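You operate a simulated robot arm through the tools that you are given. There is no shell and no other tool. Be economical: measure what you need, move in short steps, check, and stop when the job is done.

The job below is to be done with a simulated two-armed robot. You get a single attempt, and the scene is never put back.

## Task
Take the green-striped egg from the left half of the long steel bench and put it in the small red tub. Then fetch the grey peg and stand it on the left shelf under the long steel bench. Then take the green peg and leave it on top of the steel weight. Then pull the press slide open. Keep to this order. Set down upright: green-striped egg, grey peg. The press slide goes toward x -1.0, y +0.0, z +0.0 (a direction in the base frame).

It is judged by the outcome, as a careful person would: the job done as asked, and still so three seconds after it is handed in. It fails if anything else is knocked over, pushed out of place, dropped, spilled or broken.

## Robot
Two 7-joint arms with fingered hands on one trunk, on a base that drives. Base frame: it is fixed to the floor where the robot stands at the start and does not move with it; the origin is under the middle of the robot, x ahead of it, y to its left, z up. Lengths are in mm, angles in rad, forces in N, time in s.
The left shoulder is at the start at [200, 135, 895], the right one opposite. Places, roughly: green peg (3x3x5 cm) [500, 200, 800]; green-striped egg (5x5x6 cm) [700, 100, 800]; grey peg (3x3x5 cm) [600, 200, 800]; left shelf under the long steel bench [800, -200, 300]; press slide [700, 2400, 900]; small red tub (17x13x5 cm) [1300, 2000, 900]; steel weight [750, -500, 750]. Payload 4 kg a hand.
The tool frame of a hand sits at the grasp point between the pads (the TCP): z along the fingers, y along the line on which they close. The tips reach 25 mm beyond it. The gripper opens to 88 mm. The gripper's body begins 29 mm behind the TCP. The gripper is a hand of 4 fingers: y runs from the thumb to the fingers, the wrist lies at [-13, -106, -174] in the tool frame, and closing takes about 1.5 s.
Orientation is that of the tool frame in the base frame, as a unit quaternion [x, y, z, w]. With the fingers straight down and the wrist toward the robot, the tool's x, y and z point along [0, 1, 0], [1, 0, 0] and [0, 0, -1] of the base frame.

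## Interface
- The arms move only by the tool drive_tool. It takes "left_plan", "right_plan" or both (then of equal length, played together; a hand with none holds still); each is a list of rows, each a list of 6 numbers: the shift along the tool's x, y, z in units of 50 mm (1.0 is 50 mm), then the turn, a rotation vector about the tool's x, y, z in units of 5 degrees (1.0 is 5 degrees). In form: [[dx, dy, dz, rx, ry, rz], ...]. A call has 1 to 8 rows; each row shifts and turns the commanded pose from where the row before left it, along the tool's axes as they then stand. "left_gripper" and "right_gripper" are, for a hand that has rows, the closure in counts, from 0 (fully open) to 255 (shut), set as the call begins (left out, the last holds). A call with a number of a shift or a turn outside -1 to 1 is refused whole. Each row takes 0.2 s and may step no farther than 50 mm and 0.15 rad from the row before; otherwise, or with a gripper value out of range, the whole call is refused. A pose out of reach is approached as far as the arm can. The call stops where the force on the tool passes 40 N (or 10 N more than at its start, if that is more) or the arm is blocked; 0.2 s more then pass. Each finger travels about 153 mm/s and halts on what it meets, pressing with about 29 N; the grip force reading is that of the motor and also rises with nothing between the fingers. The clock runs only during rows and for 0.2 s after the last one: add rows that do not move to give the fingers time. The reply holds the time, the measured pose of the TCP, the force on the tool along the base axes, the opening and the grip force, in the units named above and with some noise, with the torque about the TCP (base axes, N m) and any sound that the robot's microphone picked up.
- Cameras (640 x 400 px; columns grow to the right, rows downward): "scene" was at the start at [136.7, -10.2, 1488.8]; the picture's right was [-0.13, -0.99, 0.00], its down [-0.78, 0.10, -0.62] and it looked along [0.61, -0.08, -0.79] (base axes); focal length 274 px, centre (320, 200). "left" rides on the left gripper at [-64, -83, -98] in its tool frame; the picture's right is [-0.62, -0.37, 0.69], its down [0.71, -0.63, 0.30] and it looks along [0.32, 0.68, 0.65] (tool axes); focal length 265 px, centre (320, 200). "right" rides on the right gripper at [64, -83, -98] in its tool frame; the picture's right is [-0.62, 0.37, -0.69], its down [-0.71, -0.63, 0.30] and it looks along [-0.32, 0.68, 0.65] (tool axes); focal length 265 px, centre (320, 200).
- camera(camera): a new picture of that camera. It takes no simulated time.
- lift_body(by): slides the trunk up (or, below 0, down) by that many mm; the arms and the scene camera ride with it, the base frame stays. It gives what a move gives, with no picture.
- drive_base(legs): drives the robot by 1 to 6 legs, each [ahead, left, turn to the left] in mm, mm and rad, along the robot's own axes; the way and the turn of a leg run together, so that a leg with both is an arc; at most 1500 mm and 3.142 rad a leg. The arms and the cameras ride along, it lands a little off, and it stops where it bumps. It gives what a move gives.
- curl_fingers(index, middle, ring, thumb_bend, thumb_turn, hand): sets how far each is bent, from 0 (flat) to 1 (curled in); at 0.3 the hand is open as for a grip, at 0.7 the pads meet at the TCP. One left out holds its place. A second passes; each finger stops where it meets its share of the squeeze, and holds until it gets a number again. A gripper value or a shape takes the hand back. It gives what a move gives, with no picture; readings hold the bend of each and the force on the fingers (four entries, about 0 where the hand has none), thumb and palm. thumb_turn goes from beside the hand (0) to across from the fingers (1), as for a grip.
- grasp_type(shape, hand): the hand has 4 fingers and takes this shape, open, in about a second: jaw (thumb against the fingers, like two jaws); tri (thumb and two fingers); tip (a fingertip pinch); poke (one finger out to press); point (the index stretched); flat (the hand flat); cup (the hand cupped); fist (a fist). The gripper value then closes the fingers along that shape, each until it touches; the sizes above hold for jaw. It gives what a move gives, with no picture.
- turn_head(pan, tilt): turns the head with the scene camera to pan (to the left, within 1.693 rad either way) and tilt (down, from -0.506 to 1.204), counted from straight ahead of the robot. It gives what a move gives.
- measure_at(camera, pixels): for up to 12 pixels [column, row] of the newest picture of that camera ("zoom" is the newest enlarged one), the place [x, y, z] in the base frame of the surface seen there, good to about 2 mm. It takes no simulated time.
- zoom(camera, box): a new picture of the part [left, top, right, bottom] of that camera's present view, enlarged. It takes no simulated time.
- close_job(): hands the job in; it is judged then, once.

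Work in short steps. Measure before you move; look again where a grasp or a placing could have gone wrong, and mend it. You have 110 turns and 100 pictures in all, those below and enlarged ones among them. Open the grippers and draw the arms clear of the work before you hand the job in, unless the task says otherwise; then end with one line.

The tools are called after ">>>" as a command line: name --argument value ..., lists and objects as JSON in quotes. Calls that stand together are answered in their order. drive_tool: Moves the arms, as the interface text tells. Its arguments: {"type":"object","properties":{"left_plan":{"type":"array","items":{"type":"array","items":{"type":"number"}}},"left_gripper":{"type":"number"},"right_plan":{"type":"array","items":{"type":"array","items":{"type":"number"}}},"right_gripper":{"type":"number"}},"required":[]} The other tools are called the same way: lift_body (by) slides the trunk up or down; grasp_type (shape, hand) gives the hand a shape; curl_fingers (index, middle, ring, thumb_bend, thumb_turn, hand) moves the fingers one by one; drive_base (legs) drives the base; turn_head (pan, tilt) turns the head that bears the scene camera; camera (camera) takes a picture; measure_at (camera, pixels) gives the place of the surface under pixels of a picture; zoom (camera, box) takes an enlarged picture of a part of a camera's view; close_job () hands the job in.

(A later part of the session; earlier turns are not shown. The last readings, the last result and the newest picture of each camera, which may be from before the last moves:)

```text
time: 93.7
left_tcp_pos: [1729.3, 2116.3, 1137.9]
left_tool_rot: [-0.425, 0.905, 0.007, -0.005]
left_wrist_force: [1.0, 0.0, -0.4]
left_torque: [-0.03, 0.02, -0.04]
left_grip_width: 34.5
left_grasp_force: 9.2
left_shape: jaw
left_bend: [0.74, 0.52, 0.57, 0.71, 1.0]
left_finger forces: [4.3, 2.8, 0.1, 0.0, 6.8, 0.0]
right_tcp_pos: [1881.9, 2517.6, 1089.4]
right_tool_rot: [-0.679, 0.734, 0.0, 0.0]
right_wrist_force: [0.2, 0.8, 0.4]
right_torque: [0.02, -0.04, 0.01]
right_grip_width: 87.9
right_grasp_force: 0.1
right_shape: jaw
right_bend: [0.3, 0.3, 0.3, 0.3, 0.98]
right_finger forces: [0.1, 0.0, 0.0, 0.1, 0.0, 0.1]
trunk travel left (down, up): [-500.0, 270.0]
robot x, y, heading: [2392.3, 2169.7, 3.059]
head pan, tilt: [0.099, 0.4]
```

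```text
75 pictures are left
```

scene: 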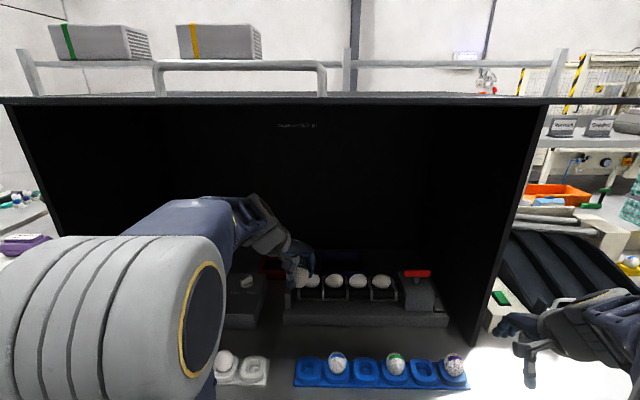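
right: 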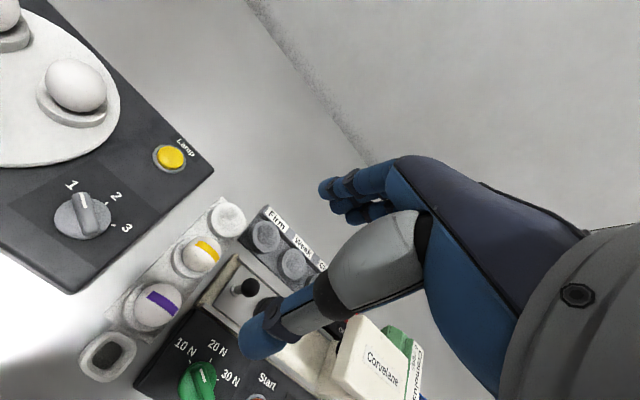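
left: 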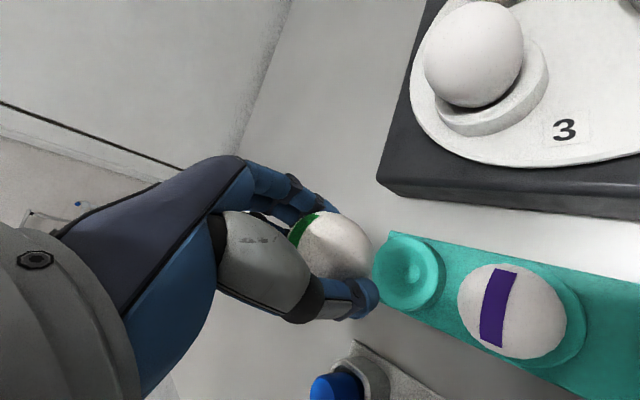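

The booth is in front. Zoom into its interior to find the red tub (a reddish item appears near (270,265) and (415,272)).

>>> zoom --camera "scene" --box '[200, 230, 480, 400]'

>>> measure_at --camera "scene" --pixels '[[240, 285], [270, 265], [415, 272], [417, 295], [340, 310], [335, 280], [520, 110], [320, 100], [100, 100], [380, 378], [350, 180], [480, 200]]'

```text
2.29 times, centred on (340, 315) of scene
```

zoom: 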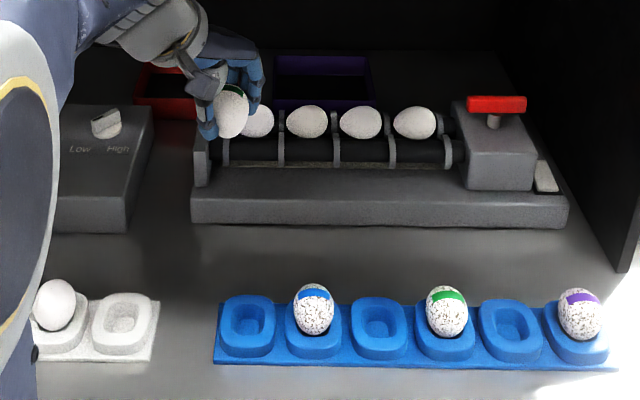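

```text
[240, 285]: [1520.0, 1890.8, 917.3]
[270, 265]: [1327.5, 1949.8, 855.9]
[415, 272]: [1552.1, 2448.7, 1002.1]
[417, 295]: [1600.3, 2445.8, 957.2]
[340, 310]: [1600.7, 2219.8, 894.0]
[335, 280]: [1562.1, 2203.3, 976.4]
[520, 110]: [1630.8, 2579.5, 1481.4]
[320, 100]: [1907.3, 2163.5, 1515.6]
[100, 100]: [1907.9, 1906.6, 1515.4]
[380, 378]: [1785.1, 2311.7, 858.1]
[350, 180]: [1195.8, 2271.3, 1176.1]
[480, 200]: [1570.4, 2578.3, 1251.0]
```

The red tub sits at the booth's back, about (1320,1950), behind the lamp box (z 917) and roller. I'll raise the right hand for safety, straighten the heading and approach to x≈2215, y≈2080.

>>> drive_tool --right_plan '[[0, 0, -0.8, 0, 0, 0], [0, -0.8, -0.8, 0, 0, 0], [0, -0.8, 0, 0, 0, 0]]'

>>> drive_base --legs '[[0, 0, 0.08], [170, 80, 0]]'

>>> turn_head --pan 0.1 --tilt 0.65

>>> camera --camera "scene"

>>> camera --camera "left"

```text
refused: row 2 steps farther than a row can; nothing moved
```

```text
time: 95.7
left_tcp_pos: [1564.7, 1983.2, 1137.0]
left_tool_rot: [-0.461, 0.888, 0.006, -0.006]
left_wrist_force: [-0.4, -0.3, -0.4]
left_torque: [0.06, 0.02, 0.0]
left_grip_width: 34.3
left_grasp_force: 9.3
left_shape: jaw
left_bend: [0.74, 0.52, 0.57, 0.71, 1.0]
left_finger forces: [4.4, 2.9, 0.0, 0.0, 6.9, 0.0]
right_tcp_pos: [1683.8, 2396.7, 1088.8]
right_tool_rot: [-0.707, 0.707, 0.0, -0.001]
right_wrist_force: [0.3, 0.1, 0.4]
right_torque: [-0.03, 0.0, 0.0]
right_grip_width: 87.8
right_grasp_force: 0.0
right_shape: jaw
right_bend: [0.3, 0.3, 0.3, 0.3, 0.98]
right_finger forces: [0.0, 0.0, 0.0, 0.1, 0.0, 0.0]
trunk travel left (down, up): [-500.0, 270.0]
robot x, y, heading: [2221.2, 2084.4, 3.138]
head pan, tilt: [0.099, 0.4]
```

```text
time: 96.5
left_tcp_pos: [1565.0, 1983.2, 1137.4]
left_tool_rot: [-0.46, 0.888, 0.007, -0.005]
left_wrist_force: [-0.2, 0.5, -1.2]
left_torque: [0.0, 0.0, 0.02]
left_grip_width: 34.4
left_grasp_force: 9.0
left_shape: jaw
left_bend: [0.74, 0.52, 0.57, 0.71, 1.0]
left_finger forces: [4.3, 2.8, 0.0, 0.0, 6.9, 0.0]
right_tcp_pos: [1684.1, 2395.1, 1089.3]
right_tool_rot: [-0.707, 0.707, 0.001, 0.0]
right_wrist_force: [-0.5, 0.0, 0.0]
right_torque: [-0.06, 0.0, -0.03]
right_grip_width: 87.7
right_grasp_force: 0.1
right_shape: jaw
right_bend: [0.3, 0.3, 0.3, 0.3, 0.98]
right_finger forces: [0.0, 0.1, 0.0, 0.1, 0.0, 0.0]
trunk travel left (down, up): [-500.0, 270.0]
robot x, y, heading: [2218.1, 2087.4, 3.14]
head pan, tilt: [0.099, 0.649]
```

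```text
73 pictures are left
```

scene: 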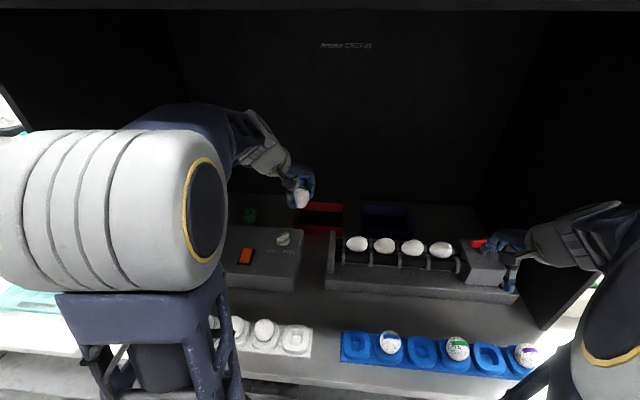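

```text
72 pictures are left
```

left: 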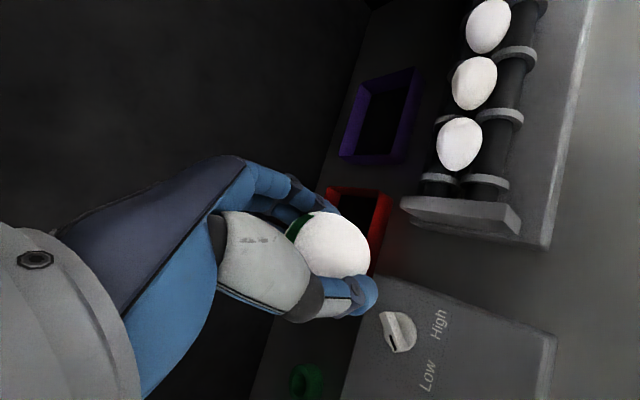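

Now zoom on the red tub at scene (322,215) and measure its rim and interior.

>>> zoom --camera "scene" --box '[230, 170, 430, 300]'

>>> measure_at --camera "zoom" --pixels '[[230, 195], [300, 110], [360, 112], [362, 150], [358, 185], [300, 195], [310, 150], [330, 130], [310, 170], [180, 215], [330, 235], [345, 165]]'

>>> zoom --camera "left" --box '[280, 50, 440, 290]'

>>> measure_at --camera "left" --pixels '[[330, 188], [388, 196], [372, 272], [355, 205], [362, 220], [372, 240], [340, 200], [400, 330], [430, 215], [470, 150]]'

```text
3.08 times, centred on (330, 235) of scene
```

zoom: 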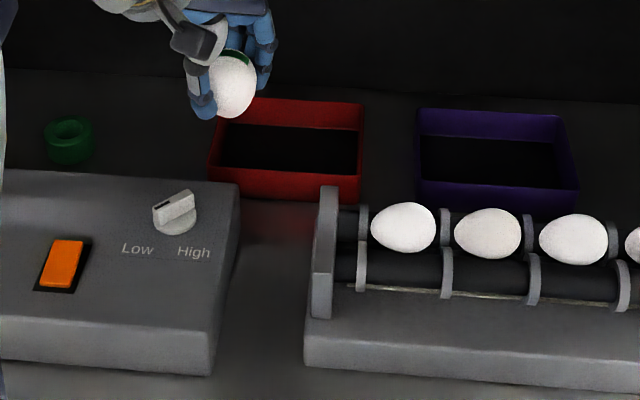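

```text
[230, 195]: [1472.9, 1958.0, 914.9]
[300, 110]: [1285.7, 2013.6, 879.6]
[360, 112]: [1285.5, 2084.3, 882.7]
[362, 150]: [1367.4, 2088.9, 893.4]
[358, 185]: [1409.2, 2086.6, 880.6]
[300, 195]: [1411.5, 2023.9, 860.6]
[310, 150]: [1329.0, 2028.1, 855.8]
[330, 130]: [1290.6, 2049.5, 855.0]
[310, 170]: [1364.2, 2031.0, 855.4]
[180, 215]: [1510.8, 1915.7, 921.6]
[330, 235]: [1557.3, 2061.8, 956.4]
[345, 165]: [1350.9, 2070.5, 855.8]
```

```text
1.67 times, centred on (360, 170) of left
```

zoom: 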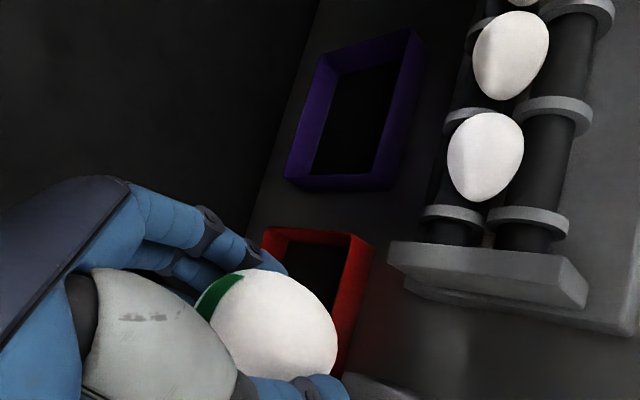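

```text
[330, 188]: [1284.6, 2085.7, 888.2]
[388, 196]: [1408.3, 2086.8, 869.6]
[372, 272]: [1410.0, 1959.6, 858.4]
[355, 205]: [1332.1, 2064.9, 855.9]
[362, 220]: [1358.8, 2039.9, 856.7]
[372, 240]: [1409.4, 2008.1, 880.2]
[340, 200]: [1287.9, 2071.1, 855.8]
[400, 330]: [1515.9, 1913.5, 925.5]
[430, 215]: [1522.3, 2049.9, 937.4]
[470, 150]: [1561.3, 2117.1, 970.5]
```

Tub: x 1285–1410, y ≈1920–2088, rim ≈897, floor 856. Move the egg above its middle (1346, 2005).

>>> drive_tool --left_plan '[[0.431, 0.768, 0.2, 0, 0, 0], [0.431, 0.768, 0.2, 0, 0, 0], [0.431, 0.768, 0.2, 0, 0, 0], [0.431, 0.768, 0.2, 0, 0, 0], [0.431, 0.768, 0.2, 0, 0, 0], [0, 0, 0, 0, 0, 0]]'

>>> camera --camera "left"

>>> zoom --camera "scene" --box '[230, 150, 430, 275]'

```text
time: 97.9
left_tcp_pos: [1343.2, 2004.4, 1093.2]
left_tool_rot: [-0.46, 0.888, 0.006, -0.006]
left_wrist_force: [1.0, 0.7, -0.9]
left_torque: [0.02, 0.0, 0.01]
left_grip_width: 34.3
left_grasp_force: 9.1
left_shape: jaw
left_bend: [0.74, 0.52, 0.57, 0.72, 1.0]
left_finger forces: [4.3, 2.9, 0.1, 0.1, 6.8, 0.0]
right_tcp_pos: [1685.5, 2395.7, 1089.1]
right_tool_rot: [0.707, -0.707, 0.0, 0.0]
right_wrist_force: [0.7, -0.8, 0.6]
right_torque: [-0.01, -0.01, 0.03]
right_grip_width: 87.7
right_grasp_force: 0.1
right_shape: jaw
right_bend: [0.3, 0.3, 0.3, 0.3, 0.98]
right_finger forces: [0.1, 0.0, 0.0, 0.1, 0.0, 0.0]
trunk travel left (down, up): [-500.0, 270.0]
robot x, y, heading: [2219.1, 2090.7, 3.14]
head pan, tilt: [0.099, 0.649]
```

```text
69 pictures are left
```

left: 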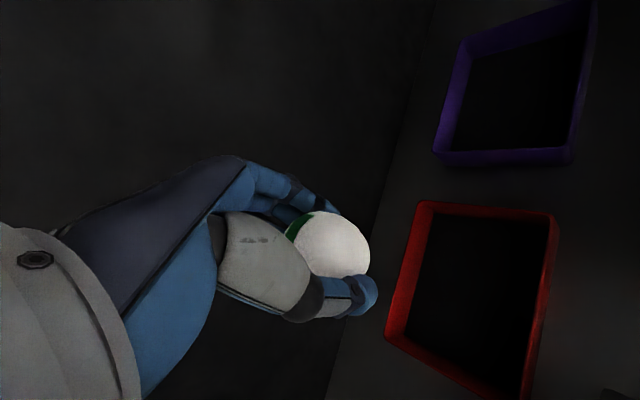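

```text
3.20 times, centred on (330, 212) of scene
```

zoom: 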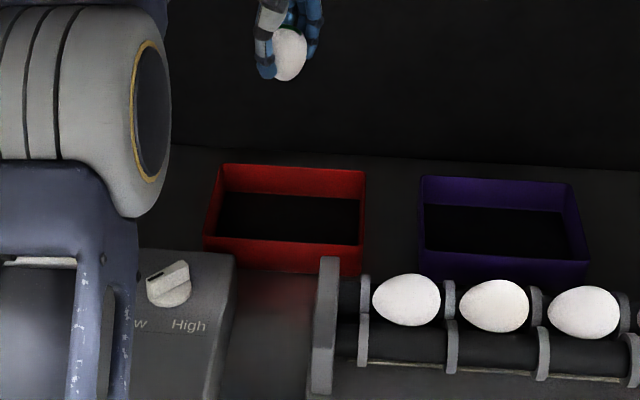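

The egg is over the tub. Descend to z≈935, then slowly until the egg touches the floor (expected TCP ≈903).

>>> drive_tool --left_plan '[[0, 0, 0.8, 0, 0, 0], [0, 0, 0.8, 0, 0, 0], [0, 0, 0.8, 0, 0, 0], [0, 0, 0.8, 0, 0, 0], [0, 0, 0, 0, 0, 0]]'

>>> zoom --camera "scene" --box '[230, 150, 430, 275]'

>>> camera --camera "left"

```text
time: 99.1
left_tcp_pos: [1341.6, 2007.5, 931.8]
left_tool_rot: [-0.46, 0.888, 0.006, -0.005]
left_wrist_force: [-1.6, -0.2, 0.2]
left_torque: [0.0, 0.01, -0.02]
left_grip_width: 34.6
left_grasp_force: 9.1
left_shape: jaw
left_bend: [0.74, 0.52, 0.57, 0.72, 1.0]
left_finger forces: [4.2, 2.9, 0.1, 0.0, 6.9, 0.1]
right_tcp_pos: [1685.4, 2396.9, 1089.1]
right_tool_rot: [0.707, -0.707, 0.0, 0.0]
right_wrist_force: [0.6, 0.8, -0.2]
right_torque: [0.01, 0.0, -0.04]
right_grip_width: 87.6
right_grasp_force: 0.0
right_shape: jaw
right_bend: [0.3, 0.3, 0.3, 0.3, 0.98]
right_finger forces: [0.0, 0.1, 0.1, 0.0, 0.0, 0.0]
trunk travel left (down, up): [-500.0, 270.0]
robot x, y, heading: [2223.7, 2088.5, 3.141]
head pan, tilt: [0.099, 0.649]
```

```text
3.20 times, centred on (330, 212) of scene
```

zoom: 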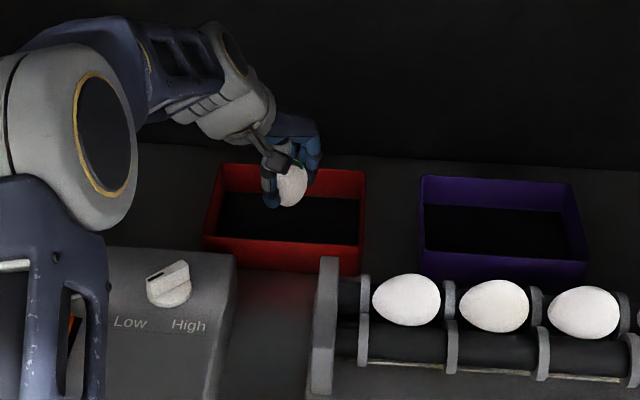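

```text
66 pictures are left
```

left: 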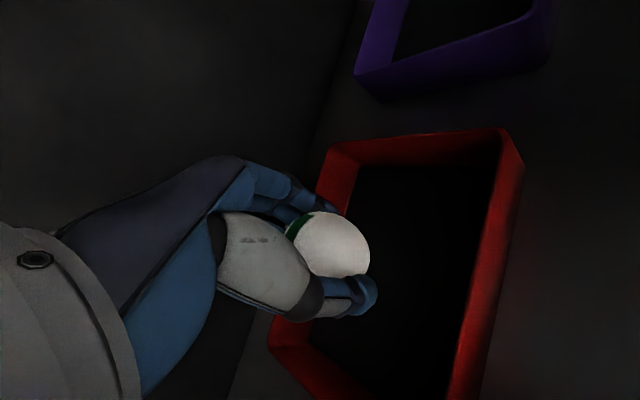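

Inside the tub outline. Lower 22 mm, then check for contact.

>>> drive_tool --left_plan '[[0, 0, 0.1, 0, 0, 0], [0, 0, 0.1, 0, 0, 0], [0, 0, 0.1, 0, 0, 0], [0, 0, 0.1, 0, 0, 0], [0, 0, 0.06, 0, 0, 0]]'

```text
time: 100.3
left_tcp_pos: [1342.3, 2008.0, 908.7]
left_tool_rot: [-0.46, 0.888, 0.007, -0.005]
left_wrist_force: [0.2, 0.3, -0.7]
left_torque: [-0.02, -0.02, -0.03]
left_grip_width: 34.5
left_grasp_force: 9.2
left_shape: jaw
left_bend: [0.74, 0.52, 0.57, 0.72, 1.0]
left_finger forces: [4.3, 2.8, 0.1, 0.0, 6.9, 0.1]
right_tcp_pos: [1684.3, 2395.7, 1088.2]
right_tool_rot: [-0.707, 0.707, 0.0, 0.0]
right_wrist_force: [0.3, -0.1, 0.1]
right_torque: [0.01, -0.01, -0.03]
right_grip_width: 87.7
right_grasp_force: 0.2
right_shape: jaw
right_bend: [0.3, 0.3, 0.3, 0.3, 0.98]
right_finger forces: [0.0, 0.0, 0.0, 0.1, 0.1, 0.0]
trunk travel left (down, up): [-500.0, 270.0]
robot x, y, heading: [2223.1, 2086.1, 3.142]
head pan, tilt: [0.099, 0.649]
```

No contact yet; keep lowering in 2–3 mm steps.

>>> drive_tool --left_plan '[[0, 0, 0.05, 0, 0, 0], [0, 0, 0.05, 0, 0, 0], [0, 0, 0.04, 0, 0, 0]]'

```text
time: 101.1
left_tcp_pos: [1341.7, 2006.6, 901.5]
left_tool_rot: [-0.46, 0.888, 0.007, -0.006]
left_wrist_force: [0.7, -0.3, -1.1]
left_torque: [-0.02, 0.04, 0.0]
left_grip_width: 34.5
left_grasp_force: 9.0
left_shape: jaw
left_bend: [0.74, 0.52, 0.57, 0.72, 1.0]
left_finger forces: [4.3, 2.8, 0.2, 0.0, 7.0, 0.0]
right_tcp_pos: [1684.3, 2395.9, 1089.0]
right_tool_rot: [0.707, -0.707, 0.0, 0.001]
right_wrist_force: [0.2, 0.8, 0.1]
right_torque: [0.01, 0.0, -0.03]
right_grip_width: 87.6
right_grasp_force: 0.0
right_shape: jaw
right_bend: [0.3, 0.3, 0.3, 0.3, 0.98]
right_finger forces: [0.2, 0.0, 0.0, 0.0, 0.0, 0.0]
trunk travel left (down, up): [-500.0, 270.0]
robot x, y, heading: [2223.5, 2084.0, 3.139]
head pan, tilt: [0.099, 0.649]
```

>>> drive_tool --left_plan '[[0, 0, 0.05, 0, 0, 0], [0, 0, 0.04, 0, 0, 0], [0, 0, 0, 0, 0, 0]]'

>>> zoom --camera "scene" --box '[280, 180, 360, 240]'

```text
time: 101.9
left_tcp_pos: [1341.0, 2008.2, 897.2]
left_tool_rot: [-0.46, 0.888, 0.008, -0.007]
left_wrist_force: [1.6, -0.5, 6.0]
left_torque: [0.02, -0.03, -0.05]
left_grip_width: 34.5
left_grasp_force: 9.3
left_shape: jaw
left_bend: [0.74, 0.53, 0.57, 0.72, 1.0]
left_finger forces: [4.2, 2.6, 0.0, 0.1, 7.7, 0.0]
right_tcp_pos: [1685.1, 2394.7, 1089.0]
right_tool_rot: [0.707, -0.707, 0.0, 0.001]
right_wrist_force: [-0.5, 0.0, -0.1]
right_torque: [0.01, -0.02, 0.01]
right_grip_width: 87.7
right_grasp_force: 0.0
right_shape: jaw
right_bend: [0.3, 0.3, 0.3, 0.3, 0.98]
right_finger forces: [0.1, 0.0, 0.0, 0.0, 0.0, 0.0]
trunk travel left (down, up): [-500.0, 270.0]
robot x, y, heading: [2222.0, 2089.4, 3.144]
head pan, tilt: [0.099, 0.649]
```

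```text
6.67 times, centred on (320, 210) of scene
```

zoom: 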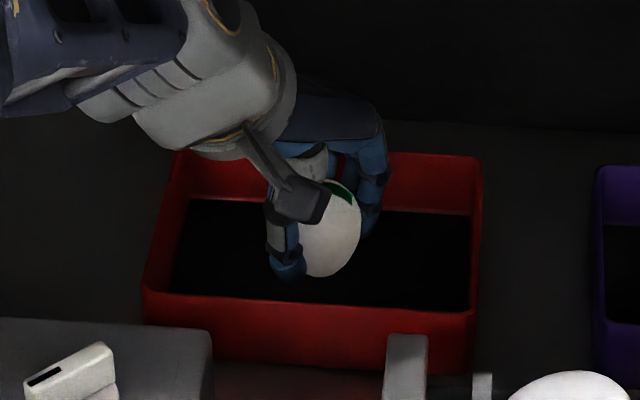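

Contact at 6 N. Before releasing I check the egg's tilt closely.

>>> zoom --camera "scene" --box '[306, 200, 338, 220]'

>>> measure_at --camera "zoom" --pixels '[[300, 60], [320, 150], [280, 200], [330, 200], [370, 200], [280, 260], [330, 260], [290, 300], [340, 120], [375, 80]]'

```text
16.00 times, centred on (322, 210) of scene
```

zoom: 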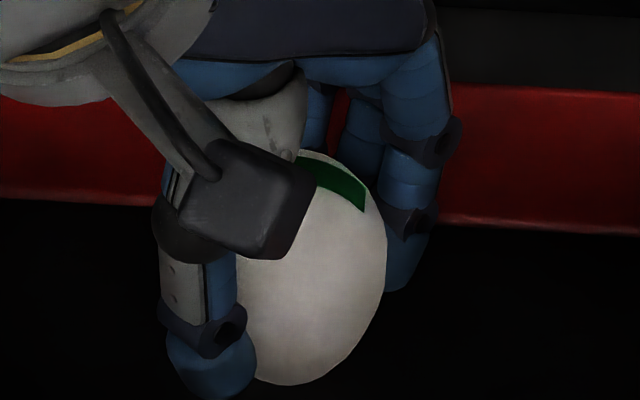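

```text
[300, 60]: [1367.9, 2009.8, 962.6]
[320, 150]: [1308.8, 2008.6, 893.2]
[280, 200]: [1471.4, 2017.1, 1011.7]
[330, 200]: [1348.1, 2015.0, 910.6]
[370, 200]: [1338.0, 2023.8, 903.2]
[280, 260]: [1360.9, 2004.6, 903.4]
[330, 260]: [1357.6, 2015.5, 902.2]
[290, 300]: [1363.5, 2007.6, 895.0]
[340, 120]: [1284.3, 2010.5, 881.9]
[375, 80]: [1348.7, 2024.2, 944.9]
```

The silhouette (right edge x≈388, bottom ≈(288,383)) fits an upright egg. Release gradually.

>>> drive_tool --left_plan '[[0, 0, 0, 0, 0, 0], [0, 0, 0, 0, 0, 0], [0, 0, 0, 0, 0, 0]]' --left_gripper 145

>>> drive_tool --left_plan '[[0, 0, 0, 0, 0, 0], [0, 0, 0, 0, 0, 0], [0, 0, 0, 0, 0, 0]]' --left_gripper 110

>>> zoom --camera "scene" --box '[298, 194, 346, 224]'

```text
time: 102.7
left_tcp_pos: [1342.0, 2007.2, 895.4]
left_tool_rot: [-0.46, 0.888, 0.007, -0.005]
left_wrist_force: [0.6, 0.5, -0.4]
left_torque: [0.01, 0.0, -0.02]
left_grip_width: 37.7
left_grasp_force: 0.0
left_shape: jaw
left_bend: [0.74, 0.47, 0.44, 0.72, 1.0]
left_finger forces: [0.0, 0.1, 0.0, 0.0, 0.1, 0.0]
right_tcp_pos: [1684.6, 2394.9, 1089.4]
right_tool_rot: [-0.707, 0.707, 0.0, 0.0]
right_wrist_force: [-0.1, 0.2, 0.5]
right_torque: [-0.01, 0.01, 0.04]
right_grip_width: 87.6
right_grasp_force: 0.0
right_shape: jaw
right_bend: [0.3, 0.3, 0.3, 0.3, 0.98]
right_finger forces: [0.0, 0.1, 0.0, 0.0, 0.1, 0.0]
trunk travel left (down, up): [-500.0, 270.0]
robot x, y, heading: [2221.6, 2086.6, 3.14]
head pan, tilt: [0.099, 0.649]
```

```text
time: 103.5
left_tcp_pos: [1340.0, 2008.4, 896.4]
left_tool_rot: [-0.461, 0.887, 0.007, -0.005]
left_wrist_force: [0.2, -0.8, -0.4]
left_torque: [-0.03, 0.0, -0.02]
left_grip_width: 49.8
left_grasp_force: 0.0
left_shape: jaw
left_bend: [0.74, 0.42, 0.38, 0.66, 1.0]
left_finger forces: [0.0, 0.0, 0.0, 0.1, 0.0, 0.0]
right_tcp_pos: [1684.1, 2395.7, 1089.8]
right_tool_rot: [0.707, -0.707, 0.0, 0.0]
right_wrist_force: [0.1, -0.3, -0.2]
right_torque: [-0.03, 0.03, -0.02]
right_grip_width: 87.7
right_grasp_force: 0.1
right_shape: jaw
right_bend: [0.3, 0.3, 0.3, 0.3, 0.98]
right_finger forces: [0.0, 0.0, 0.0, 0.0, 0.0, 0.0]
trunk travel left (down, up): [-500.0, 270.0]
robot x, y, heading: [2220.0, 2090.5, 3.146]
head pan, tilt: [0.099, 0.649]
```

```text
13.33 times, centred on (322, 209) of scene
```

zoom: 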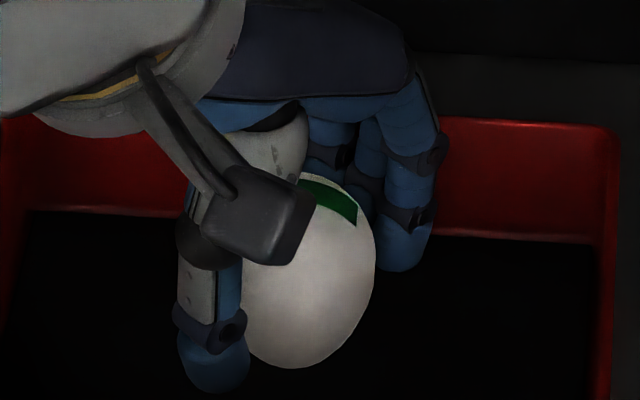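

The egg stands after release. Index still reads 0.74; open a little more and check before lifting.

>>> drive_tool --left_plan '[[0, 0, 0, 0, 0, 0], [0, 0, 0, 0, 0, 0], [0, 0, 0, 0, 0, 0]]' --left_gripper 75

>>> camera --camera "left"

```text
time: 104.3
left_tcp_pos: [1341.2, 2008.7, 895.9]
left_tool_rot: [-0.461, 0.888, 0.007, -0.005]
left_wrist_force: [0.6, -1.3, 0.6]
left_torque: [-0.01, -0.01, 0.01]
left_grip_width: 61.6
left_grasp_force: 0.1
left_shape: jaw
left_bend: [0.27, 0.37, 0.34, 0.58, 0.99]
left_finger forces: [0.1, 0.0, 0.0, 0.1, 0.0, 0.0]
right_tcp_pos: [1685.3, 2397.1, 1089.7]
right_tool_rot: [-0.707, 0.707, 0.0, 0.0]
right_wrist_force: [-0.4, 0.1, -0.2]
right_torque: [0.03, 0.02, -0.01]
right_grip_width: 87.6
right_grasp_force: 0.0
right_shape: jaw
right_bend: [0.3, 0.3, 0.3, 0.3, 0.98]
right_finger forces: [0.0, 0.1, 0.1, 0.1, 0.0, 0.0]
trunk travel left (down, up): [-500.0, 270.0]
robot x, y, heading: [2222.1, 2085.6, 3.142]
head pan, tilt: [0.099, 0.649]
```

```text
62 pictures are left
```

left: 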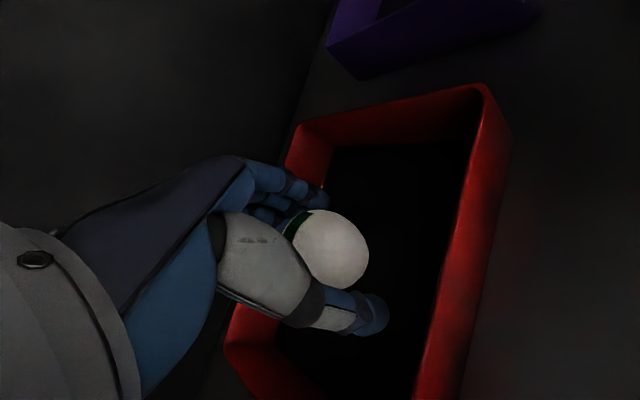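

Fingers are free of the egg. Lift straight up slowly, then check the egg.

>>> drive_tool --left_plan '[[0, 0, -0.4, 0, 0, 0], [0, 0, -0.8, 0, 0, 0], [0, 0, -0.9, 0, 0, 0], [0, 0, -0.9, 0, 0, 0], [0, 0, -0.9, 0, 0, 0], [0, 0, -0.9, 0, 0, 0]]'

>>> zoom --camera "scene" --box '[280, 180, 376, 240]'

```text
time: 105.7
left_tcp_pos: [1346.7, 2005.3, 1133.7]
left_tool_rot: [-0.46, 0.888, 0.007, -0.006]
left_wrist_force: [0.0, -0.2, 0.0]
left_torque: [-0.01, -0.03, 0.02]
left_grip_width: 61.6
left_grasp_force: 0.1
left_shape: jaw
left_bend: [0.27, 0.37, 0.34, 0.58, 0.99]
left_finger forces: [0.1, 0.0, 0.0, 0.1, 0.1, 0.1]
right_tcp_pos: [1683.8, 2396.0, 1088.7]
right_tool_rot: [-0.707, 0.707, 0.0, 0.0]
right_wrist_force: [0.4, -0.9, 0.0]
right_torque: [-0.03, -0.02, -0.02]
right_grip_width: 87.5
right_grasp_force: 0.1
right_shape: jaw
right_bend: [0.3, 0.3, 0.3, 0.3, 0.98]
right_finger forces: [0.0, 0.0, 0.0, 0.0, 0.0, 0.1]
trunk travel left (down, up): [-500.0, 270.0]
robot x, y, heading: [2221.7, 2086.1, 3.147]
head pan, tilt: [0.099, 0.649]
```

```text
6.67 times, centred on (328, 210) of scene
```

zoom: 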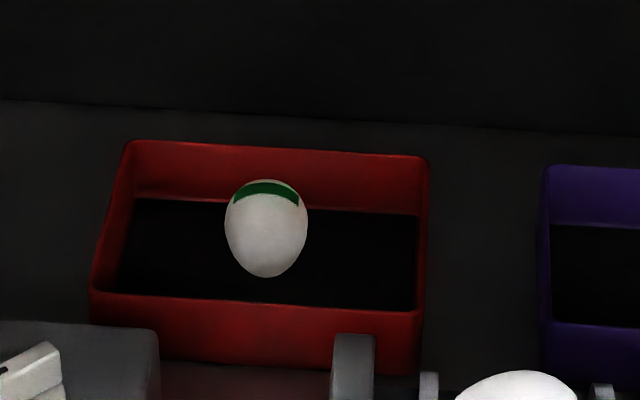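

The egg stands upright in the tub. Retract the left arm and back away, then drive back to the long bench by the same route.

>>> drive_tool --left_plan '[[-0.431, -0.768, 0, 0, 0, 0], [-0.431, -0.768, 0, 0, 0, 0], [-0.431, -0.768, 0, 0, 0, 0], [-0.431, -0.768, 0, 0, 0, 0], [-0.431, -0.768, 0, 0, 0, 0]]' --left_gripper 0

>>> drive_base --legs '[[-300, 0, 0], [0, 0, -1.571], [1160, 100, 0], [1160, 100, 0], [0, 0, 1.571]]'

```text
time: 106.9
left_tcp_pos: [1562.7, 1985.8, 1134.8]
left_tool_rot: [-0.461, 0.888, 0.007, -0.006]
left_wrist_force: [0.2, 0.6, -0.5]
left_torque: [0.04, -0.03, -0.02]
left_grip_width: 88.0
left_grasp_force: 0.0
left_shape: jaw
left_bend: [0.3, 0.3, 0.3, 0.3, 0.98]
left_finger forces: [0.0, 0.1, 0.0, 0.0, 0.1, 0.0]
right_tcp_pos: [1684.6, 2396.3, 1089.9]
right_tool_rot: [-0.707, 0.707, 0.0, 0.0]
right_wrist_force: [0.4, -0.2, 0.1]
right_torque: [-0.01, -0.05, 0.0]
right_grip_width: 87.5
right_grasp_force: 0.0
right_shape: jaw
right_bend: [0.3, 0.3, 0.3, 0.3, 0.98]
right_finger forces: [0.0, 0.0, 0.0, 0.1, 0.0, 0.0]
trunk travel left (down, up): [-500.0, 270.0]
robot x, y, heading: [2222.4, 2088.4, 3.14]
head pan, tilt: [0.099, 0.649]
```

```text
time: 127.5
left_tcp_pos: [1618.3, 4274.0, 1134.6]
left_tool_rot: [-0.467, 0.884, 0.006, -0.006]
left_wrist_force: [-1.0, -0.2, 0.2]
left_torque: [0.01, -0.01, -0.01]
left_grip_width: 87.8
left_grasp_force: 0.2
left_shape: jaw
left_bend: [0.3, 0.3, 0.3, 0.3, 0.98]
left_finger forces: [0.1, 0.0, 0.0, 0.0, 0.1, 0.0]
right_tcp_pos: [1734.9, 4685.9, 1090.2]
right_tool_rot: [0.712, -0.702, 0.0, 0.0]
right_wrist_force: [1.0, 0.0, -0.1]
right_torque: [0.0, -0.01, 0.0]
right_grip_width: 87.3
right_grasp_force: 0.0
right_shape: jaw
right_bend: [0.3, 0.3, 0.3, 0.3, 0.98]
right_finger forces: [0.1, 0.1, 0.0, 0.1, 0.1, 0.0]
trunk travel left (down, up): [-500.0, 270.0]
robot x, y, heading: [2280.0, 4384.3, -3.128]
head pan, tilt: [0.099, 0.649]
```

Continue: through the passage to x≈-600, then along -y to y≈0, facing +x.

>>> drive_base --legs '[[0, 0, -0.014], [1440, -10, 0], [1440, 0, 0], [0, 0, 1.571]]'

>>> drive_base --legs '[[1460, 0, 0], [1460, 0, 0], [1460, 0, 0], [0, 0, 1.571]]'

>>> turn_head --pan -0.3 --tilt 0.6

>>> camera --camera "scene"

```text
time: 145.2
left_tcp_pos: [-431.3, 3855.4, 1134.6]
left_tool_rot: [0.95, -0.311, -0.001, 0.009]
left_wrist_force: [0.1, 0.1, 0.2]
left_torque: [0.03, -0.02, -0.02]
left_grip_width: 88.0
left_grasp_force: 0.1
left_shape: jaw
left_bend: [0.3, 0.3, 0.3, 0.3, 0.98]
left_finger forces: [0.0, 0.0, 0.0, 0.0, 0.0, 0.1]
right_tcp_pos: [-839.9, 3985.0, 1089.3]
right_tool_rot: [1.0, -0.01, -0.001, 0.001]
right_wrist_force: [-0.3, 0.6, -0.2]
right_torque: [0.01, 0.03, 0.01]
right_grip_width: 87.5
right_grasp_force: 0.0
right_shape: jaw
right_bend: [0.3, 0.3, 0.3, 0.3, 0.98]
right_finger forces: [0.0, 0.0, 0.1, 0.1, 0.0, 0.0]
trunk travel left (down, up): [-500.0, 270.0]
robot x, y, heading: [-519.6, 4515.1, -1.588]
head pan, tilt: [0.099, 0.649]
```

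```text
time: 169.6
left_tcp_pos: [-183.9, 245.3, 1135.2]
left_tool_rot: [0.916, 0.402, 0.005, 0.007]
left_wrist_force: [0.7, 0.5, -0.4]
left_torque: [0.0, -0.04, 0.02]
left_grip_width: 88.2
left_grasp_force: 0.0
left_shape: jaw
left_bend: [0.3, 0.3, 0.3, 0.3, 0.98]
left_finger forces: [0.1, 0.1, 0.0, 0.0, 0.0, 0.1]
right_tcp_pos: [-358.5, -146.7, 1090.2]
right_tool_rot: [0.751, 0.66, 0.0, 0.0]
right_wrist_force: [0.6, -0.1, -0.1]
right_torque: [0.02, 0.0, 0.0]
right_grip_width: 87.8
right_grasp_force: 0.1
right_shape: jaw
right_bend: [0.3, 0.3, 0.3, 0.3, 0.98]
right_finger forces: [0.0, 0.0, 0.0, 0.0, 0.1, 0.0]
trunk travel left (down, up): [-500.0, 270.0]
robot x, y, heading: [-852.9, 231.4, -0.124]
head pan, tilt: [0.099, 0.649]
```

```text
time: 170.5
left_tcp_pos: [-184.4, 246.4, 1136.0]
left_tool_rot: [0.916, 0.402, 0.006, 0.007]
left_wrist_force: [-0.1, 0.2, -0.4]
left_torque: [0.03, -0.02, 0.0]
left_grip_width: 87.9
left_grasp_force: 0.1
left_shape: jaw
left_bend: [0.3, 0.3, 0.3, 0.3, 0.98]
left_finger forces: [0.0, 0.1, 0.1, 0.0, 0.1, 0.1]
right_tcp_pos: [-359.2, -145.3, 1090.0]
right_tool_rot: [0.751, 0.66, 0.0, 0.001]
right_wrist_force: [-0.4, 0.1, -0.1]
right_torque: [-0.01, 0.03, -0.02]
right_grip_width: 87.3
right_grasp_force: 0.2
right_shape: jaw
right_bend: [0.3, 0.3, 0.3, 0.3, 0.98]
right_finger forces: [0.1, 0.0, 0.1, 0.1, 0.1, 0.0]
trunk travel left (down, up): [-500.0, 270.0]
robot x, y, heading: [-852.1, 234.9, -0.126]
head pan, tilt: [-0.3, 0.6]
```

```text
60 pictures are left
```

scene: 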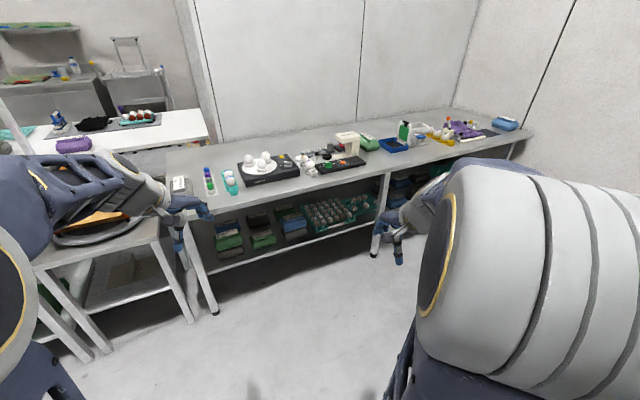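

I can see the shelf under the bench with crates. Zoom on the shelf and the bench's objects to find the free shelf spot and the steel weight.

>>> zoom --camera "scene" --box '[190, 170, 400, 300]'

>>> measure_at --camera "zoom" --pixels '[[120, 210], [230, 210], [330, 200], [420, 140], [90, 290], [250, 250], [350, 230], [520, 170], [620, 100], [30, 50], [60, 120], [570, 200]]'

>>> zoom --camera "scene" --box '[230, 100, 540, 210]'

>>> measure_at --camera "scene" --pixels '[[346, 140], [405, 130], [394, 145], [440, 137], [465, 130], [505, 123], [340, 162], [370, 142], [325, 160], [314, 125]]'

```text
3.05 times, centred on (295, 235) of scene
```

zoom: 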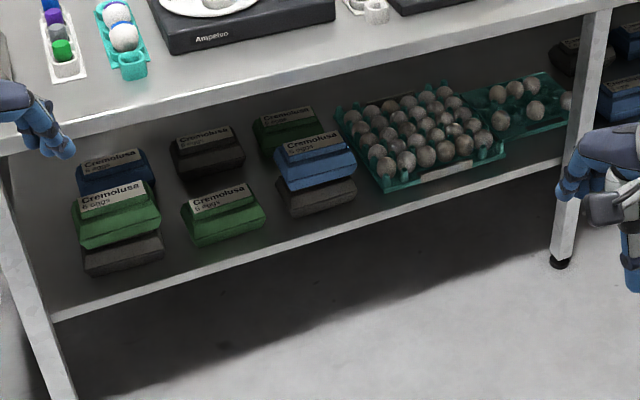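

```text
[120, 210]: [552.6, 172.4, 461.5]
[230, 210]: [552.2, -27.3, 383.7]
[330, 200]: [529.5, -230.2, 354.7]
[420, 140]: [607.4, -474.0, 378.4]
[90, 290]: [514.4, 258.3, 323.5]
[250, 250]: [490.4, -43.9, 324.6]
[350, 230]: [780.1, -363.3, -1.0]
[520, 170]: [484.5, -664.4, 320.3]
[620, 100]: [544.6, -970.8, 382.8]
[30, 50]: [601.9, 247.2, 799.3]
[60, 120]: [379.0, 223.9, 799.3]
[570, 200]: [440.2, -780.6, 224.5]
```

```text
2.06 times, centred on (385, 155) of scene
```

zoom: 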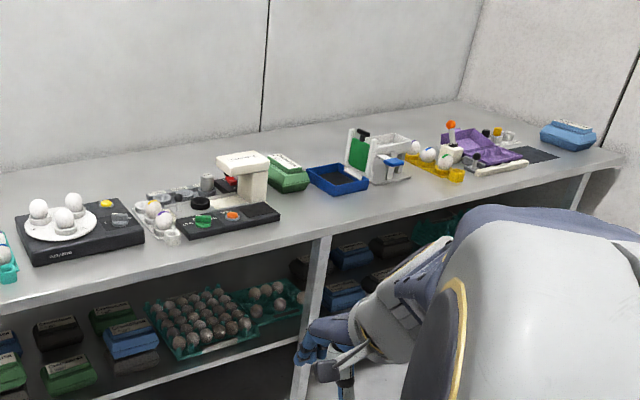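

```text
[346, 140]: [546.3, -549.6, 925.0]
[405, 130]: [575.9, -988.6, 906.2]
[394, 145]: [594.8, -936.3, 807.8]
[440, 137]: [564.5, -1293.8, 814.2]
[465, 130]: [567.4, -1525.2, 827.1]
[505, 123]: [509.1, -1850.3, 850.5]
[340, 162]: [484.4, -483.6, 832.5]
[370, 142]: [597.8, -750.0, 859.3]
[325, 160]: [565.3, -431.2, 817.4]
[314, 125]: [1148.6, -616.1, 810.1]
```

The left shelf (z≈324, y 260…-780) has cartons with a gap around y≈-120 near the front, and the "Check" steel cylinder on the bench may be the weight. Drive back to near the start pose.

>>> drive_base --legs '[[0, 0, 0.126], [600, -230, 0]]'

>>> turn_head --pan -0.35 --tilt 0.75

>>> camera --camera "scene"

```text
time: 174.6
left_tcp_pos: [406.1, 124.5, 1135.1]
left_tool_rot: [0.882, 0.472, 0.005, 0.007]
left_wrist_force: [0.5, -0.9, 0.5]
left_torque: [0.02, -0.02, -0.02]
left_grip_width: 88.0
left_grasp_force: 0.1
left_shape: jaw
left_bend: [0.3, 0.3, 0.3, 0.3, 0.98]
left_finger forces: [0.1, 0.0, 0.0, 0.0, 0.0, 0.0]
right_tcp_pos: [294.2, -288.4, 1088.9]
right_tool_rot: [0.698, 0.717, 0.0, 0.0]
right_wrist_force: [1.2, 0.8, 0.7]
right_torque: [0.0, 0.01, 0.04]
right_grip_width: 87.6
right_grasp_force: 0.0
right_shape: jaw
right_bend: [0.3, 0.3, 0.3, 0.3, 0.98]
right_finger forces: [0.1, 0.0, 0.0, 0.0, 0.0, 0.0]
trunk travel left (down, up): [-500.0, 270.0]
robot x, y, heading: [-250.4, 8.1, 0.027]
head pan, tilt: [-0.3, 0.6]
```

```text
time: 175.3
left_tcp_pos: [406.6, 124.6, 1134.0]
left_tool_rot: [0.882, 0.471, 0.005, 0.008]
left_wrist_force: [1.0, 1.0, 0.2]
left_torque: [-0.02, 0.01, 0.01]
left_grip_width: 87.7
left_grasp_force: 0.0
left_shape: jaw
left_bend: [0.3, 0.3, 0.3, 0.3, 0.98]
left_finger forces: [0.0, 0.0, 0.0, 0.0, 0.0, 0.0]
right_tcp_pos: [294.5, -288.8, 1089.5]
right_tool_rot: [0.698, 0.716, 0.0, 0.0]
right_wrist_force: [0.0, 0.0, -0.4]
right_torque: [0.03, -0.02, 0.03]
right_grip_width: 87.6
right_grasp_force: 0.0
right_shape: jaw
right_bend: [0.3, 0.3, 0.3, 0.3, 0.98]
right_finger forces: [0.0, 0.0, 0.0, 0.0, 0.1, 0.0]
trunk travel left (down, up): [-500.0, 270.0]
robot x, y, heading: [-250.0, 7.7, 0.031]
head pan, tilt: [-0.351, 0.75]
```

```text
57 pictures are left
```

scene: 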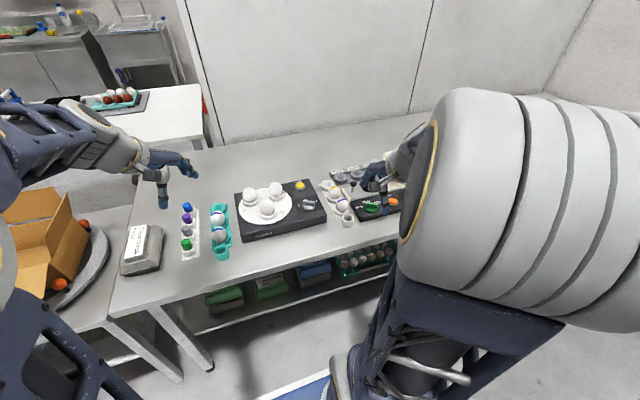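

Drive 150 mm forward and straighten, then rotate the left hand so it closes along y, clear of the neighbouring pegs (56 mm pitch along x).

>>> drive_base --legs '[[0, 0, -0.03], [150, 0, 0]]'

>>> drive_tool --left_plan '[[0, 0, 0, 0, 0, 1], [0, 0, 0, 0, 0, 1], [0, 0, 0, 0, 0, 1], [0, 0, 0, 0, 0, 1], [0, 0, 0, 0, 0, 1], [0, 0, 0, 0, 0, 1], [0, 0, 0, 0, 0, 1], [0, 0, 0, 0, 0, 1]]'

>>> drive_tool --left_plan '[[0, 0, 0.5, 0, 0, 1], [0, 0, 0.5, 0, 0, 1], [0, 0, 0.5, 0, 0, 1]]'

>>> turn_head --pan 0.2 --tilt 0.8

>>> camera --camera "scene"

>>> zoom --camera "scene" --box '[240, 180, 400, 280]'

```text
time: 177.1
left_tcp_pos: [562.6, 109.6, 1134.9]
left_tool_rot: [0.887, 0.461, 0.005, 0.007]
left_wrist_force: [-0.7, 0.1, 0.5]
left_torque: [-0.02, 0.02, 0.03]
left_grip_width: 88.1
left_grasp_force: 0.0
left_shape: jaw
left_bend: [0.3, 0.3, 0.3, 0.3, 0.98]
left_finger forces: [0.0, 0.0, 0.0, 0.1, 0.0, 0.1]
right_tcp_pos: [443.7, -302.5, 1089.7]
right_tool_rot: [0.706, 0.708, 0.0, 0.0]
right_wrist_force: [0.3, -0.3, 0.2]
right_torque: [0.01, 0.02, -0.02]
right_grip_width: 87.4
right_grasp_force: 0.1
right_shape: jaw
right_bend: [0.3, 0.3, 0.3, 0.3, 0.98]
right_finger forces: [0.0, 0.0, 0.1, 0.0, 0.1, 0.1]
trunk travel left (down, up): [-500.0, 270.0]
robot x, y, heading: [-95.5, 6.5, 0.003]
head pan, tilt: [-0.351, 0.75]
```

```text
time: 178.9
left_tcp_pos: [564.1, 108.5, 1135.3]
left_tool_rot: [0.992, 0.129, 0.008, 0.004]
left_wrist_force: [0.2, -0.5, 0.1]
left_torque: [0.0, 0.01, 0.0]
left_grip_width: 88.1
left_grasp_force: 0.0
left_shape: jaw
left_bend: [0.3, 0.3, 0.3, 0.3, 0.98]
left_finger forces: [0.1, 0.0, 0.0, 0.1, 0.0, 0.0]
right_tcp_pos: [442.6, -300.7, 1088.5]
right_tool_rot: [0.706, 0.708, 0.0, 0.0]
right_wrist_force: [-0.1, -0.2, -0.8]
right_torque: [-0.01, 0.01, 0.03]
right_grip_width: 88.1
right_grasp_force: 0.1
right_shape: jaw
right_bend: [0.3, 0.3, 0.3, 0.3, 0.98]
right_finger forces: [0.1, 0.1, 0.0, 0.0, 0.0, 0.0]
trunk travel left (down, up): [-500.0, 270.0]
robot x, y, heading: [-93.8, 7.7, 0.004]
head pan, tilt: [-0.351, 0.75]
```

```text
time: 179.7
left_tcp_pos: [564.4, 108.7, 1060.6]
left_tool_rot: [1.0, -0.001, 0.008, 0.004]
left_wrist_force: [-0.9, 0.4, 0.4]
left_torque: [0.01, 0.02, 0.0]
left_grip_width: 88.0
left_grasp_force: 0.1
left_shape: jaw
left_bend: [0.3, 0.3, 0.3, 0.3, 0.98]
left_finger forces: [0.0, 0.0, 0.0, 0.1, 0.0, 0.0]
right_tcp_pos: [442.5, -301.6, 1089.3]
right_tool_rot: [0.706, 0.708, -0.001, 0.0]
right_wrist_force: [0.4, 0.1, 0.6]
right_torque: [0.03, -0.02, -0.01]
right_grip_width: 87.6
right_grasp_force: 0.1
right_shape: jaw
right_bend: [0.3, 0.3, 0.3, 0.3, 0.98]
right_finger forces: [0.0, 0.0, 0.1, 0.0, 0.1, 0.0]
trunk travel left (down, up): [-500.0, 270.0]
robot x, y, heading: [-95.2, 6.0, 0.005]
head pan, tilt: [-0.351, 0.75]
```

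```text
time: 180.7
left_tcp_pos: [564.5, 109.0, 1061.4]
left_tool_rot: [1.0, 0.0, 0.008, 0.004]
left_wrist_force: [0.4, 0.3, 0.0]
left_torque: [0.01, -0.01, 0.0]
left_grip_width: 87.5
left_grasp_force: 0.3
left_shape: jaw
left_bend: [0.3, 0.3, 0.3, 0.3, 0.98]
left_finger forces: [0.1, 0.0, 0.0, 0.1, 0.0, 0.0]
right_tcp_pos: [443.7, -302.1, 1090.0]
right_tool_rot: [0.707, 0.708, 0.0, 0.001]
right_wrist_force: [0.0, 0.5, 0.4]
right_torque: [-0.01, 0.02, 0.01]
right_grip_width: 87.7
right_grasp_force: 0.1
right_shape: jaw
right_bend: [0.3, 0.3, 0.3, 0.3, 0.98]
right_finger forces: [0.0, 0.0, 0.0, 0.0, 0.0, 0.0]
trunk travel left (down, up): [-500.0, 270.0]
robot x, y, heading: [-98.7, 7.3, 0.004]
head pan, tilt: [0.201, 0.799]
```

```text
56 pictures are left
```

scene: 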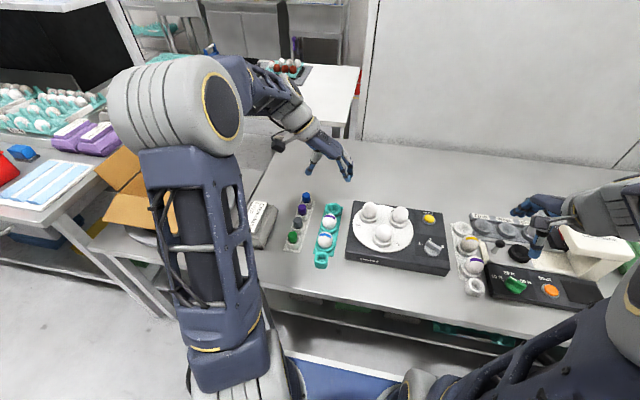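

```text
4.00 times, centred on (320, 230) of scene
```

zoom: 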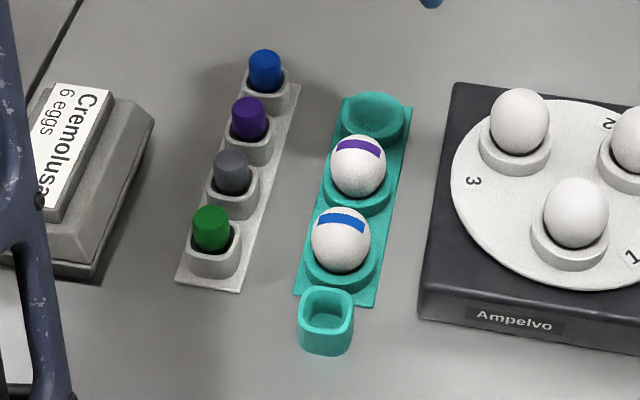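

>>> measure_at --camera "zoom" --pixels '[[233, 156], [234, 180], [217, 160], [250, 160], [212, 213], [213, 237], [215, 185], [258, 180], [248, 103], [210, 243], [150, 110], [60, 150]]'

```text
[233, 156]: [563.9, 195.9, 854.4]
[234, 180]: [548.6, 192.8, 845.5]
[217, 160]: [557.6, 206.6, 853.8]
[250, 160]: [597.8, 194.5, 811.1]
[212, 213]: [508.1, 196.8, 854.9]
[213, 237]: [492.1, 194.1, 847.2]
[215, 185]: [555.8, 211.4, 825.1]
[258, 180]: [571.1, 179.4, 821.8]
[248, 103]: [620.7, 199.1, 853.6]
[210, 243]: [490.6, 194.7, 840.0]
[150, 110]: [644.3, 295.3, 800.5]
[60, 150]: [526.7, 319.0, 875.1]
```

Grey peg centre is (563,196), top 854, cup rim 825. Move above it and look with the hand camera.

>>> drive_tool --left_plan '[[0, -0.58, 0, 0, 0, 0], [0, -0.58, 0, 0, 0, 0], [0, -0.58, 0, 0, 0, 0], [0, 0, 0.8, 0, 0, 0], [0, 0, 0.8, 0, 0, 0], [0, 0, 0.8, 0, 0, 0], [0, 0, 0.7, 0, 0, 0], [0, 0, 0, 0, 0, 0]]'

>>> camera --camera "left"

>>> zoom --camera "scene" --box '[240, 160, 400, 260]'

```text
time: 182.4
left_tcp_pos: [566.0, 196.3, 906.0]
left_tool_rot: [1.0, 0.0, 0.009, 0.003]
left_wrist_force: [0.3, -0.1, -0.9]
left_torque: [0.0, -0.02, -0.02]
left_grip_width: 88.2
left_grasp_force: 0.0
left_shape: jaw
left_bend: [0.3, 0.3, 0.3, 0.3, 0.98]
left_finger forces: [0.1, 0.0, 0.0, 0.1, 0.0, 0.1]
right_tcp_pos: [443.3, -301.4, 1090.1]
right_tool_rot: [0.706, 0.709, 0.0, -0.001]
right_wrist_force: [-1.0, -0.7, 0.1]
right_torque: [-0.02, 0.04, 0.01]
right_grip_width: 87.5
right_grasp_force: 0.0
right_shape: jaw
right_bend: [0.3, 0.3, 0.3, 0.3, 0.98]
right_finger forces: [0.0, 0.0, 0.0, 0.0, 0.0, 0.0]
trunk travel left (down, up): [-500.0, 270.0]
robot x, y, heading: [-96.9, 3.4, -0.001]
head pan, tilt: [0.201, 0.799]
```

```text
54 pictures are left
```

left: 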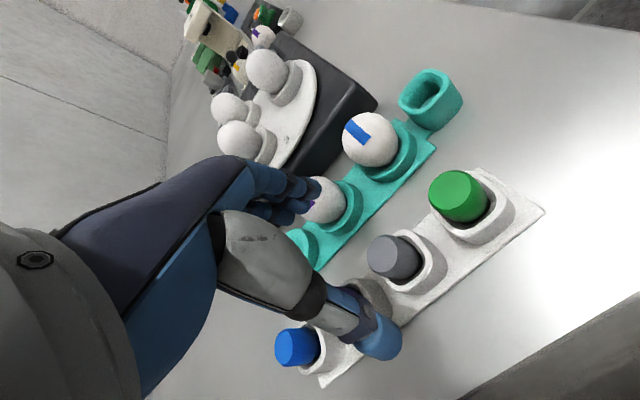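

```text
4.00 times, centred on (320, 210) of scene
```

zoom: 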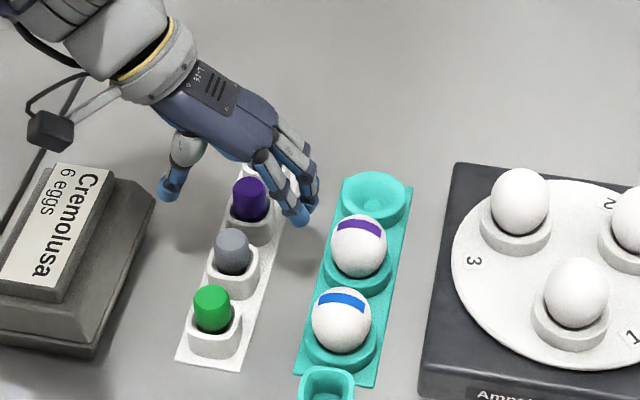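

Measure the grey peg's top through the hand camera to fine-tune.

>>> measure_at --camera "left" --pixels '[[372, 258], [385, 258], [380, 245], [395, 245], [390, 268], [405, 262], [455, 195], [300, 345]]'

```text
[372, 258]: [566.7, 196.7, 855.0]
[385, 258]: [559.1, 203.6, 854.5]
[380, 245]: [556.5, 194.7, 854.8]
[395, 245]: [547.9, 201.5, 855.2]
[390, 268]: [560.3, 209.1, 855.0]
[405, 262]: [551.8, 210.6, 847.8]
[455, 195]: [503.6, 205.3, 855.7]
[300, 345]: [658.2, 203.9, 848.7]
```

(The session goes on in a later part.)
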